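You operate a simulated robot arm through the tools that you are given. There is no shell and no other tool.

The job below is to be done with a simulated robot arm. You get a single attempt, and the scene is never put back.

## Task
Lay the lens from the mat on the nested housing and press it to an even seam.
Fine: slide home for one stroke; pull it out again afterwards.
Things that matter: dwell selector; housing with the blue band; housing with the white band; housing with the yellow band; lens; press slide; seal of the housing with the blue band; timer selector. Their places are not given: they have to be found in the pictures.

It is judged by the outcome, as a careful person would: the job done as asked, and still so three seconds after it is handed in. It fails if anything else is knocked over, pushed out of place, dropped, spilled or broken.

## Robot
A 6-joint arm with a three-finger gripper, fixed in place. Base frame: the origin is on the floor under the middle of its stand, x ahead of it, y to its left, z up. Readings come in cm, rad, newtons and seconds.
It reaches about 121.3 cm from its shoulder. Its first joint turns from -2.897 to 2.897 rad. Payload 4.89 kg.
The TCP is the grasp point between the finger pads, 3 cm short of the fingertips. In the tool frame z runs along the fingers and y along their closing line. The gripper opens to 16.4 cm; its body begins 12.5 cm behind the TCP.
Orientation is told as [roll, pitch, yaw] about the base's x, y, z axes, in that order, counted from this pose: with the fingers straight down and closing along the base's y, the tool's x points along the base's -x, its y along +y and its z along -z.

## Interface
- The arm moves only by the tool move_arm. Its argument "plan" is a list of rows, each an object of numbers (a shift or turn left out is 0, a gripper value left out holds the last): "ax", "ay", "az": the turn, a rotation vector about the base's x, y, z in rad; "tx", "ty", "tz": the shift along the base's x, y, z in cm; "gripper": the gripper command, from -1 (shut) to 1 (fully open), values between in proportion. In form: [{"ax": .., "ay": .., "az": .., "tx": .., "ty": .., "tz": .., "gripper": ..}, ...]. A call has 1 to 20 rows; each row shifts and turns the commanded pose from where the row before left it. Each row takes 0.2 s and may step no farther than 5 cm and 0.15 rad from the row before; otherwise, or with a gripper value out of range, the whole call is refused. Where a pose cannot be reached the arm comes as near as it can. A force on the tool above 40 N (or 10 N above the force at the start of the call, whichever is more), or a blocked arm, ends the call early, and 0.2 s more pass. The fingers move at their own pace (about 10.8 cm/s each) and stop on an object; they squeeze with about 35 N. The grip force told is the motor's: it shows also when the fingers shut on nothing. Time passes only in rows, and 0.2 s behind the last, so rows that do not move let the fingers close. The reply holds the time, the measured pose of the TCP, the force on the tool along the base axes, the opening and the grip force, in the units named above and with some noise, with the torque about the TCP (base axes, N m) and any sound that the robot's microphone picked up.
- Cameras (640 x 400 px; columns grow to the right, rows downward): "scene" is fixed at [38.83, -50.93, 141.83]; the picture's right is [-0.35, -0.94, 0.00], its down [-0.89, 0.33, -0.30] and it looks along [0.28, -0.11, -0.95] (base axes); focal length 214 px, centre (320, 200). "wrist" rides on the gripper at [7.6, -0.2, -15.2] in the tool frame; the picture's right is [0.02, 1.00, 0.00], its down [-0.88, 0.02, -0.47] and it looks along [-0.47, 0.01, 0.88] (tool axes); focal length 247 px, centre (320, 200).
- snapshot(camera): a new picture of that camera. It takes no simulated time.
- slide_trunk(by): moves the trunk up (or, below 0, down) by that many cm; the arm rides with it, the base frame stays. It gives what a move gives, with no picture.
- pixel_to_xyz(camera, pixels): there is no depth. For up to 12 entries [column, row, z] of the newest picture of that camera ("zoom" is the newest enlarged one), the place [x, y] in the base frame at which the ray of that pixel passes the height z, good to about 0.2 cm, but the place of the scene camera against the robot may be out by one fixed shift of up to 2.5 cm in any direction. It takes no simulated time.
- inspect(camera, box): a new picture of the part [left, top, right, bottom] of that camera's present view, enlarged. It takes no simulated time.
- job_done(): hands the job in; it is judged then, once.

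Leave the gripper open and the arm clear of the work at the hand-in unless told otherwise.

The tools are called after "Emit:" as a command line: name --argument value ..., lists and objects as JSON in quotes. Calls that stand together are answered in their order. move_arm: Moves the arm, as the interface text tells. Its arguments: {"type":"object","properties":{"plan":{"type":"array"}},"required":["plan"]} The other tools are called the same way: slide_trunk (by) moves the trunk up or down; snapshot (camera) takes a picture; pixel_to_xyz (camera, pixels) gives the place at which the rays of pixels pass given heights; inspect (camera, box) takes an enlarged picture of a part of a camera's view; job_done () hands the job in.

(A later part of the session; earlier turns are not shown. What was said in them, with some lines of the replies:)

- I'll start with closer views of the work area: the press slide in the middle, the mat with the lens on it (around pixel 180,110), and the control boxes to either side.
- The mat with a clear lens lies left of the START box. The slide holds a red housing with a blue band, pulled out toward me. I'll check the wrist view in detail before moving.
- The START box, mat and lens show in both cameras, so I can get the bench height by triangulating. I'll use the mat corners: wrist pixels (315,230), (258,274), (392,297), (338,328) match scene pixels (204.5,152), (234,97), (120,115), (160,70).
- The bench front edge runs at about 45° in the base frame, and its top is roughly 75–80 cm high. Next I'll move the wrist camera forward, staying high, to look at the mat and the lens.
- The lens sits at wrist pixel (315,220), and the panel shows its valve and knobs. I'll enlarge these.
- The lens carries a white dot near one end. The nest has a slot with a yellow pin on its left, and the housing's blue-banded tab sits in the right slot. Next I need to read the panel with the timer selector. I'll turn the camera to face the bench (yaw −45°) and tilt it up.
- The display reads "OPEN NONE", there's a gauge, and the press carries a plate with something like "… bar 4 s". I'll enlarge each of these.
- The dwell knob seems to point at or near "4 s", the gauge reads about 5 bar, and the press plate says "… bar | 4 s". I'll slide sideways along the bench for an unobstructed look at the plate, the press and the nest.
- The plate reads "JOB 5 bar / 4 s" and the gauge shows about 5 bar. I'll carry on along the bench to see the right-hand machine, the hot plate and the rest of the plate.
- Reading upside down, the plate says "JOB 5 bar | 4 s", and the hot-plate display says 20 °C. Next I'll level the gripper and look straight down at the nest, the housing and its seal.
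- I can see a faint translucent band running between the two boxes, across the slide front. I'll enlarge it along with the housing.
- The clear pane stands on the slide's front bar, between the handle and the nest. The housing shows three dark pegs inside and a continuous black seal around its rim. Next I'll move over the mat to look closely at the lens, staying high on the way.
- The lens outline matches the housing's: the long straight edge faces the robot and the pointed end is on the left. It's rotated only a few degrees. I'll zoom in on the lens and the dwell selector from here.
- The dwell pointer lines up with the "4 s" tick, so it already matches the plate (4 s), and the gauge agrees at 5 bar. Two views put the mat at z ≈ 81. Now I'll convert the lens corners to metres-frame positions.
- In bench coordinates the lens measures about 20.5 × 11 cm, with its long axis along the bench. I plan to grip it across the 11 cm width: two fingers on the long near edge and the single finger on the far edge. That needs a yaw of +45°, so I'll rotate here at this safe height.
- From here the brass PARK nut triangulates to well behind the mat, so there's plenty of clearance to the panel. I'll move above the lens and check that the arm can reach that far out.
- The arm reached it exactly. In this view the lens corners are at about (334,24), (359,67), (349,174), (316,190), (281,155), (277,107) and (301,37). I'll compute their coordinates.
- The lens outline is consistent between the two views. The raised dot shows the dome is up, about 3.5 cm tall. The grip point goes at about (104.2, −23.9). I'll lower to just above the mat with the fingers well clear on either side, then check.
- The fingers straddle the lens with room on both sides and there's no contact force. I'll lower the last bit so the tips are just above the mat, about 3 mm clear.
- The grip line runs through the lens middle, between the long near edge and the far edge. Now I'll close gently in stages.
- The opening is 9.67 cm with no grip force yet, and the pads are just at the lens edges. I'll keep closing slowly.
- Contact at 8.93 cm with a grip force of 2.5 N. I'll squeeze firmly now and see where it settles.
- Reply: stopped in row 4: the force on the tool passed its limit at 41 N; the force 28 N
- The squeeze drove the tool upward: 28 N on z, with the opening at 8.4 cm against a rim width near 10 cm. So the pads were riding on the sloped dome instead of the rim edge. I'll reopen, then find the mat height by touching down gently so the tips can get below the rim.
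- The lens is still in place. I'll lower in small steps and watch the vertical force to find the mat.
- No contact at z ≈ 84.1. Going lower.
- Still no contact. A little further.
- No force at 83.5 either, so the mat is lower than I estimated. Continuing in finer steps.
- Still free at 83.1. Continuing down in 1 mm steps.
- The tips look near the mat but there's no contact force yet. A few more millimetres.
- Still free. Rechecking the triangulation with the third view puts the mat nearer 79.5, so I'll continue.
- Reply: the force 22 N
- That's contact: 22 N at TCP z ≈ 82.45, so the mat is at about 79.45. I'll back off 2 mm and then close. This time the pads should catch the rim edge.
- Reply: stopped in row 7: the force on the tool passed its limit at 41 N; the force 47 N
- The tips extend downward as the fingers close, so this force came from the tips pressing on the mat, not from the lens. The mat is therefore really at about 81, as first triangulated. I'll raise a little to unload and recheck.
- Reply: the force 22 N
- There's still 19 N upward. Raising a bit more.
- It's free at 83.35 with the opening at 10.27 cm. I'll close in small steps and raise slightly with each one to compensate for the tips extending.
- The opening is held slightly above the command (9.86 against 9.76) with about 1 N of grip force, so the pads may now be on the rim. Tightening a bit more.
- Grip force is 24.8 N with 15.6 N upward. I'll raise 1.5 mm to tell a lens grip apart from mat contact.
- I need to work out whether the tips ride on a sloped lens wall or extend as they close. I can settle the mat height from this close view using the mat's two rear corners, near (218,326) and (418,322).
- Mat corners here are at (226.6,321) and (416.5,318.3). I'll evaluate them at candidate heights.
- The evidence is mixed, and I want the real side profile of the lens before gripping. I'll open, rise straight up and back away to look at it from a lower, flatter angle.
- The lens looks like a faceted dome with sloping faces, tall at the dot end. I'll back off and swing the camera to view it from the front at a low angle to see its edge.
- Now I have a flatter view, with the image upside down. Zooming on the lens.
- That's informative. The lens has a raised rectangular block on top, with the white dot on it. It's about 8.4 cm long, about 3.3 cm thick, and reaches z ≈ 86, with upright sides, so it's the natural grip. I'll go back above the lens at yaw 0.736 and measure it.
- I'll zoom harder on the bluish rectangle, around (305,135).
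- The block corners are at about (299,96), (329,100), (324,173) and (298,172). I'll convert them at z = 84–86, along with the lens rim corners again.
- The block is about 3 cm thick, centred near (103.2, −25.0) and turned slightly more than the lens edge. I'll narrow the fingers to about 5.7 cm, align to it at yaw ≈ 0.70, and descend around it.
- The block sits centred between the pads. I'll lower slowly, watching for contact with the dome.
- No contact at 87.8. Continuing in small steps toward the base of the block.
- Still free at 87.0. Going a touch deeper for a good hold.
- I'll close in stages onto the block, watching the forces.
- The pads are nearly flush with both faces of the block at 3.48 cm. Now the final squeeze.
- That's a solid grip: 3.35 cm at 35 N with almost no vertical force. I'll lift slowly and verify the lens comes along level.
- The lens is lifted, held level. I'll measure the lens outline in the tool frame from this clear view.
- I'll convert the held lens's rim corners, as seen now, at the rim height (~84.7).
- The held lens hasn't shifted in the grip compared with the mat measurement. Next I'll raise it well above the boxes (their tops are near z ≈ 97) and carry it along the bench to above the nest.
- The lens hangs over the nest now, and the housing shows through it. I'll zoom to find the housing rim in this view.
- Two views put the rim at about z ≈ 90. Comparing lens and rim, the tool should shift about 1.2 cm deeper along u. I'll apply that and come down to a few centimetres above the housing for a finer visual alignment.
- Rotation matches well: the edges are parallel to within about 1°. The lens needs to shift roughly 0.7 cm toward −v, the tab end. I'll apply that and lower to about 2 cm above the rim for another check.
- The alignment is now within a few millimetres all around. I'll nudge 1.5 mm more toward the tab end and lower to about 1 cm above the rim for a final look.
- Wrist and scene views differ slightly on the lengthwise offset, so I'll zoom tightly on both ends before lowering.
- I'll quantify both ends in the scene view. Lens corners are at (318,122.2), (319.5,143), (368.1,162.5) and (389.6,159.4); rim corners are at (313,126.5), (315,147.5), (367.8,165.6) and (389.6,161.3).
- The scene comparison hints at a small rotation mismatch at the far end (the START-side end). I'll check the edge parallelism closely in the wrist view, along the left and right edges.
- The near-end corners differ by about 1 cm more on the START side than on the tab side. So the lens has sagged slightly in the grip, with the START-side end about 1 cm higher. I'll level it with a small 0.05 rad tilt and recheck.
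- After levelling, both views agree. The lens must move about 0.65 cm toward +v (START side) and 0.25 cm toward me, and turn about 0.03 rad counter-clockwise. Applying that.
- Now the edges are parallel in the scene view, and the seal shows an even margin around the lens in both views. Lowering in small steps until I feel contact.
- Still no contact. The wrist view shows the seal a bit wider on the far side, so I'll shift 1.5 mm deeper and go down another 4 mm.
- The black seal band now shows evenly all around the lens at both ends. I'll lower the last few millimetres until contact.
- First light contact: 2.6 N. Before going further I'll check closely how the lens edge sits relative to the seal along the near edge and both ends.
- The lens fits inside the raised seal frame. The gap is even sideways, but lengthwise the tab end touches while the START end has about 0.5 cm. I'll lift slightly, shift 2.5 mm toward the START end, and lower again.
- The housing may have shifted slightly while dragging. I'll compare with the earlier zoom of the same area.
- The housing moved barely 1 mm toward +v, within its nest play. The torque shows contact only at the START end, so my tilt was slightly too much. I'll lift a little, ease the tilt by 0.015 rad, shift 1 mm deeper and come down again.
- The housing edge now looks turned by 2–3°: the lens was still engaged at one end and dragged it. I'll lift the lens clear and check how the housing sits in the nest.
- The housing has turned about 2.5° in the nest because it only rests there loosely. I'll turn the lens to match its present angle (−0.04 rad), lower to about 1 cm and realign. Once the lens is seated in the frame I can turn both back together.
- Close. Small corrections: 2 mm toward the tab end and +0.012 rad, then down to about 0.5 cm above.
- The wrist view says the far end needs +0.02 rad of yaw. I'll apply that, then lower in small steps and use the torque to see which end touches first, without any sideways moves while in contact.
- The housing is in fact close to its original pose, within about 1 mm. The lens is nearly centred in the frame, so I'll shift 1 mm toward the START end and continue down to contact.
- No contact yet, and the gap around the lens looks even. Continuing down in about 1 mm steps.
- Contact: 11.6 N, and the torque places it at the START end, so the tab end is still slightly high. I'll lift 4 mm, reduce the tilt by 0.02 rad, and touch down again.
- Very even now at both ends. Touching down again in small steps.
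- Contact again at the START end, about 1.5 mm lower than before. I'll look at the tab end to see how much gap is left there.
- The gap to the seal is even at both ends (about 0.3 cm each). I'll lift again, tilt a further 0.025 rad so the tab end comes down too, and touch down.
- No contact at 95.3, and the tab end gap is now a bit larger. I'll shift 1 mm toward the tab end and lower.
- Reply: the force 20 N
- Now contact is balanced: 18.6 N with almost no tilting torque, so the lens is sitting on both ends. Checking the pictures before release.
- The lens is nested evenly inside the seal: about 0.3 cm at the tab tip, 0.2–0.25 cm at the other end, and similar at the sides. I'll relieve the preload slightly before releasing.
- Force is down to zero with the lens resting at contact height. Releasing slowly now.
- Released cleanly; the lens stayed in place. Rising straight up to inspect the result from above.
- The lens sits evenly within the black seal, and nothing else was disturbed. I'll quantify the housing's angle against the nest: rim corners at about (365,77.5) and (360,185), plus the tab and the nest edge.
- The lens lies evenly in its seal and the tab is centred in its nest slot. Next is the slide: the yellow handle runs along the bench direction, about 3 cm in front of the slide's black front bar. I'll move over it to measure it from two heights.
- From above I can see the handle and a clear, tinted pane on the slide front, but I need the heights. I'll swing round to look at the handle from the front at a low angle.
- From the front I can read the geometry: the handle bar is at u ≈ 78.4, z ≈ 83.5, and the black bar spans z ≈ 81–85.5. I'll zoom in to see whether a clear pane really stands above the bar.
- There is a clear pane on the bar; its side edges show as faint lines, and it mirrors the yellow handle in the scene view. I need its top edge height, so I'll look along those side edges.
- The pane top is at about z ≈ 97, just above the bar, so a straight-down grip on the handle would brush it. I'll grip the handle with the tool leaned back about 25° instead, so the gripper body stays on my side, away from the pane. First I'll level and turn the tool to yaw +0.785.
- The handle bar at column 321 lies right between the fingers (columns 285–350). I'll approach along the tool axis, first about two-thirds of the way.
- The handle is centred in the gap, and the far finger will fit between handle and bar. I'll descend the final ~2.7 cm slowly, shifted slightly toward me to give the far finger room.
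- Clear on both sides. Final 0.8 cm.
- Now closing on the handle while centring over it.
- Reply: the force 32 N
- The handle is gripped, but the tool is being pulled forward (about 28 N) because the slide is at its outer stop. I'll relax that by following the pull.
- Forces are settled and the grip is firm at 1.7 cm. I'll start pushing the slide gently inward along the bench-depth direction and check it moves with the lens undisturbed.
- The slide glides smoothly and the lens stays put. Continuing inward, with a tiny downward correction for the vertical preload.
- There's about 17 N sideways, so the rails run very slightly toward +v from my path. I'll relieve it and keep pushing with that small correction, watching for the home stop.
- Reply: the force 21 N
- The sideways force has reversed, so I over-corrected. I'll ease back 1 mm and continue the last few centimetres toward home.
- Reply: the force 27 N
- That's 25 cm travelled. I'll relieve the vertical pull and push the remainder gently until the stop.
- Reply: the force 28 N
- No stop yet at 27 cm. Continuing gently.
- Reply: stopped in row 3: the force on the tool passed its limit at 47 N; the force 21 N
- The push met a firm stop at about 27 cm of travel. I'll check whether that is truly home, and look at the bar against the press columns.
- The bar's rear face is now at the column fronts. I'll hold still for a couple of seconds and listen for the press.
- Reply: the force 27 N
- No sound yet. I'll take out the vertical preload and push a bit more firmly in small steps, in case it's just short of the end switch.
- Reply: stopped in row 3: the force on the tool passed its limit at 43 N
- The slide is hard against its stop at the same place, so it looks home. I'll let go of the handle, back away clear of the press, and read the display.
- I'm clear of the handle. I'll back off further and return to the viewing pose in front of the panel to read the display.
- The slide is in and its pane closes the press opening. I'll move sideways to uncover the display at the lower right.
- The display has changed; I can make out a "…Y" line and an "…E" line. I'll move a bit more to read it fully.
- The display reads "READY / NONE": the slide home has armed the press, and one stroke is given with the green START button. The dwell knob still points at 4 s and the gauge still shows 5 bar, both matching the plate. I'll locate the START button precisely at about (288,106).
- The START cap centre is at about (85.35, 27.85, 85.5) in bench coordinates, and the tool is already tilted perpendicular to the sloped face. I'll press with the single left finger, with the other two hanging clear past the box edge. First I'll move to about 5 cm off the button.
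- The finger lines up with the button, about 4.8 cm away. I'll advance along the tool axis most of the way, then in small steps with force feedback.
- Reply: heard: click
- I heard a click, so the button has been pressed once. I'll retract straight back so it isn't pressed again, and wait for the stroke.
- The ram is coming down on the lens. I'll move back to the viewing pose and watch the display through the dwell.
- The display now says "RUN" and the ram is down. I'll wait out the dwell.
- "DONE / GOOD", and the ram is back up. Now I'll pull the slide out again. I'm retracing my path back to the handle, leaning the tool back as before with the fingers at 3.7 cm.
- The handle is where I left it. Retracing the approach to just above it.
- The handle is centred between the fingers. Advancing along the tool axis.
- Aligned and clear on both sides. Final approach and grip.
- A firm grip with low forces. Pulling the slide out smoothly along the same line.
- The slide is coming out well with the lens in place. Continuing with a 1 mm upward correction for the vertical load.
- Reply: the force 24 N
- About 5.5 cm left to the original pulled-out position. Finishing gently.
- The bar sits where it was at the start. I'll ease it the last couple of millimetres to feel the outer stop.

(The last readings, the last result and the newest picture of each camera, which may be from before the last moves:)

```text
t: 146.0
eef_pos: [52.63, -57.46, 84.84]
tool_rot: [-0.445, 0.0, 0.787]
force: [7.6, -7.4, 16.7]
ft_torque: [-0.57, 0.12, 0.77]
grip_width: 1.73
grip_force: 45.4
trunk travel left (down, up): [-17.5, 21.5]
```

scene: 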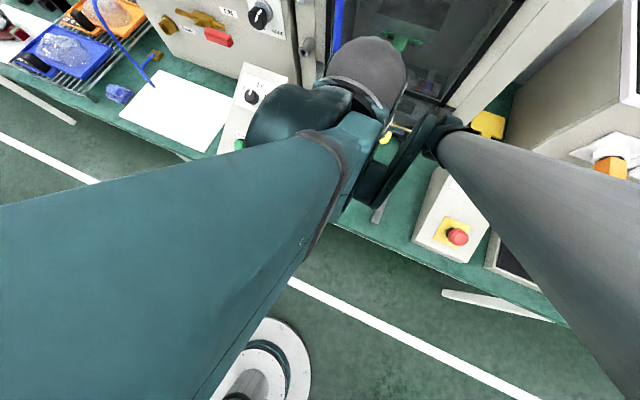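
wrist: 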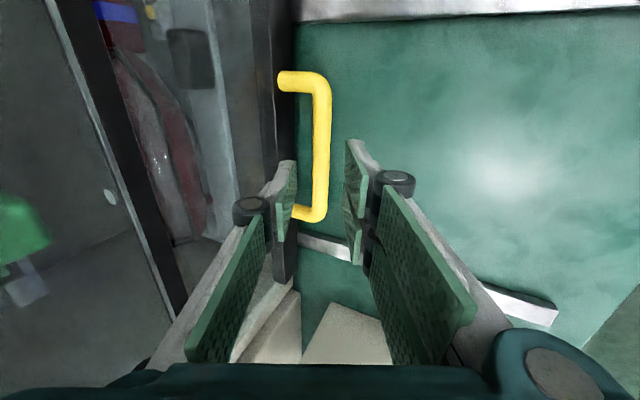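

The 10 N forward reaction confirms it's at the outer stop. Relaxing, then releasing the handle and backing straight off along the tool axis.

Emit:
move_arm --plan '[{"tx": 0.05, "ty": -0.05, "tz": 0.05}, {"gripper": -0.75}, {"gripper": -0.65}, {"gripper": -0.57}, {}]'

Emit:
inspect --camera "wrist" --box '[240, 60, 400, 260]'

```text
t: 147.2
eef_pos: [52.6, -57.49, 84.9]
tool_rot: [-0.443, -0.001, 0.787]
force: [-0.2, -0.6, 0.0]
ft_torque: [-0.03, 0.04, -0.01]
grip_width: 3.51
grip_force: 0.0
trunk travel left (down, up): [-17.5, 21.5]
```

```text
2.00 times, centred on (320, 160) of wrist
```

zoom: 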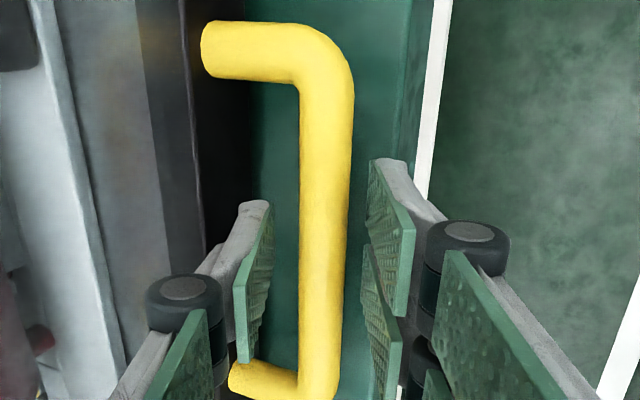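

Emit:
move_arm --plan '[{"tx": -0.6, "ty": 0.6, "tz": 1.8}, {"tx": -0.6, "ty": 0.6, "tz": 1.8}, {"tx": -1.0, "ty": 1.0, "tz": 2.5}, {"tx": -1.2, "ty": 1.2, "tz": 3}, {"ax": 0.103, "ay": 0.103, "tx": -0.5, "ty": 1.5, "tz": 3}, {"ax": 0.103, "ay": 0.103, "tx": -0.5, "ty": 1.5, "tz": 3}, {"ax": 0.103, "ay": 0.103, "tx": -0.5, "ty": 2, "tz": 3}, {}]'

Emit:
snapshot --camera "scene"

Emit:
inspect --camera "scene" --box '[290, 100, 430, 220]'

```text
t: 149.0
eef_pos: [47.7, -49.13, 103.04]
tool_rot: [-0.005, -0.001, 0.788]
force: [0.7, -0.1, 1.3]
ft_torque: [0.03, 0.0, 0.0]
grip_width: 3.52
grip_force: 0.0
trunk travel left (down, up): [-17.5, 21.5]
```

```text
taken
```

scene: 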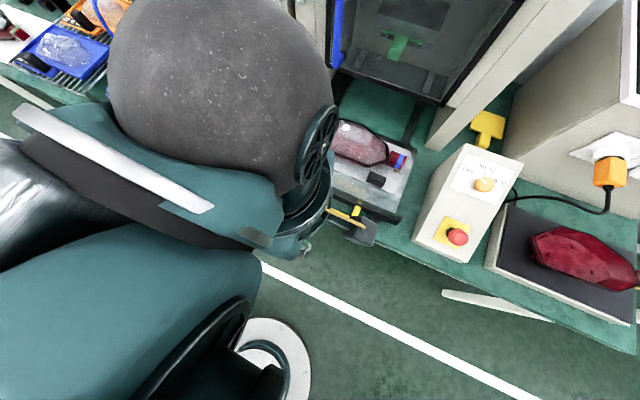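

```text
3.33 times, centred on (360, 160) of scene
```

zoom: 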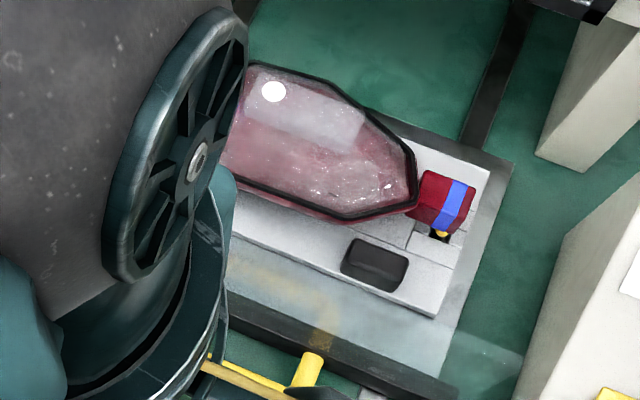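

I'm clear of the handle. I'll return toward the starting pose with the gripper open, then do a final check of the seam, the display and the surroundings.

Emit:
move_arm --plan '[{"tz": 3, "ty": 3}, {"tz": 3, "ty": 3, "tx": 1}, {"tz": 3, "ty": 3, "tx": 1}, {"tz": 3, "ty": 3, "tx": 1, "az": -0.131}, {"tz": 1.5, "ty": 3, "tx": 1.5, "az": -0.131}, {"ty": 3, "tx": 1.5, "az": -0.131}, {"ty": 3, "tx": 1.5, "az": -0.131, "gripper": 1}, {"ty": 1.7, "tx": 2, "az": -0.131}, {"az": -0.131}, {}]'

Emit:
snapshot --camera "scene"

Emit:
inspect --camera "scene" --box '[300, 105, 420, 185]'

Emit:
inspect --camera "scene" --box '[260, 80, 440, 240]'

Emit:
snapshot --camera "wrist"

```text
t: 151.2
eef_pos: [57.17, -26.37, 116.51]
tool_rot: [-0.006, 0.0, 0.001]
force: [0.1, -0.8, 0.0]
ft_torque: [-0.02, 0.09, 0.0]
grip_width: 16.39
grip_force: 0.0
trunk travel left (down, up): [-17.5, 21.5]
```

```text
taken
```

scene: 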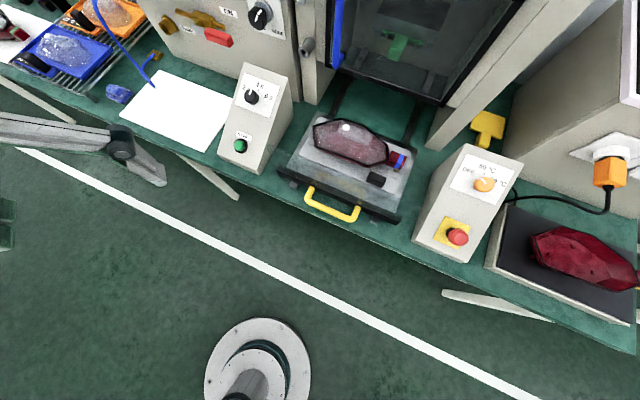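

```text
5.00 times, centred on (360, 145) of scene
```

zoom: 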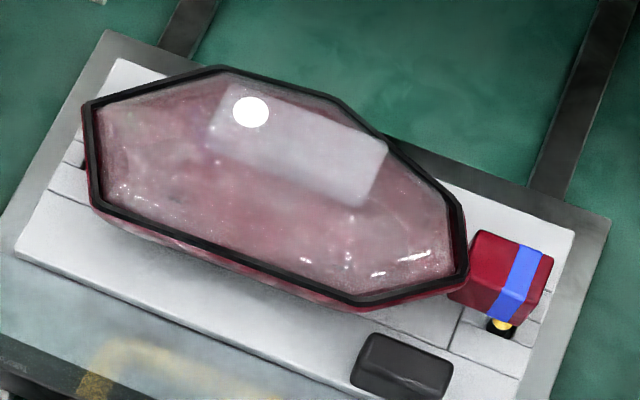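

```text
2.50 times, centred on (350, 160) of scene
```

zoom: 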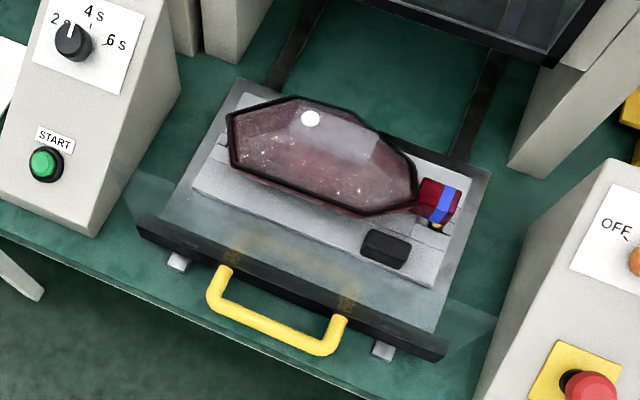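

```text
taken
```

wrist: 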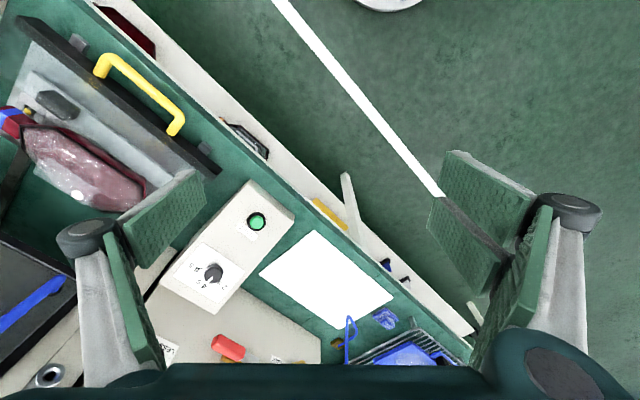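

Final state:
- **Slide:** pulled out to its stop.
- **Lens:** seated evenly in the seal of the blue-banded housing. The press reported "DONE / GOOD" after one stroke at 4 s and 5 bar.
- **Surroundings:** selectors, mat, trays and the other housings I could see look unchanged. I never saw the white-banded housing.
- **Arm:** clear of the work, with the gripper open.

Handing in.

Emit:
job_done

```text
The job is handed in.
```

The lens from the mat is laid on the blue-banded housing in the nest and pressed with one stroke. The press display read "DONE / GOOD" afterwards.

- **Lens:** I gripped it by the raised block on its top and set it inside the black seal with a gap of about 0.2–0.3 cm all round.
- **Housing:** while I was setting the lens, the housing was dragged slightly in the nest. By eye it ended within about 1 mm of where it started, with its tab centred in the slot.
- **Stroke:** pushing the slide home only changed the display to "READY", so I pressed START once. The dwell selector was already at 4 s and the gauge at 5 bar, matching the plate on the press, so I changed no settings.
- **Afterwards:** I pulled the slide back out to its outer stop. The arm is back at its starting pose with the gripper open.

The mat, trays, selectors and other housings in view look as they did at the start. I never identified the white-banded housing in any picture.
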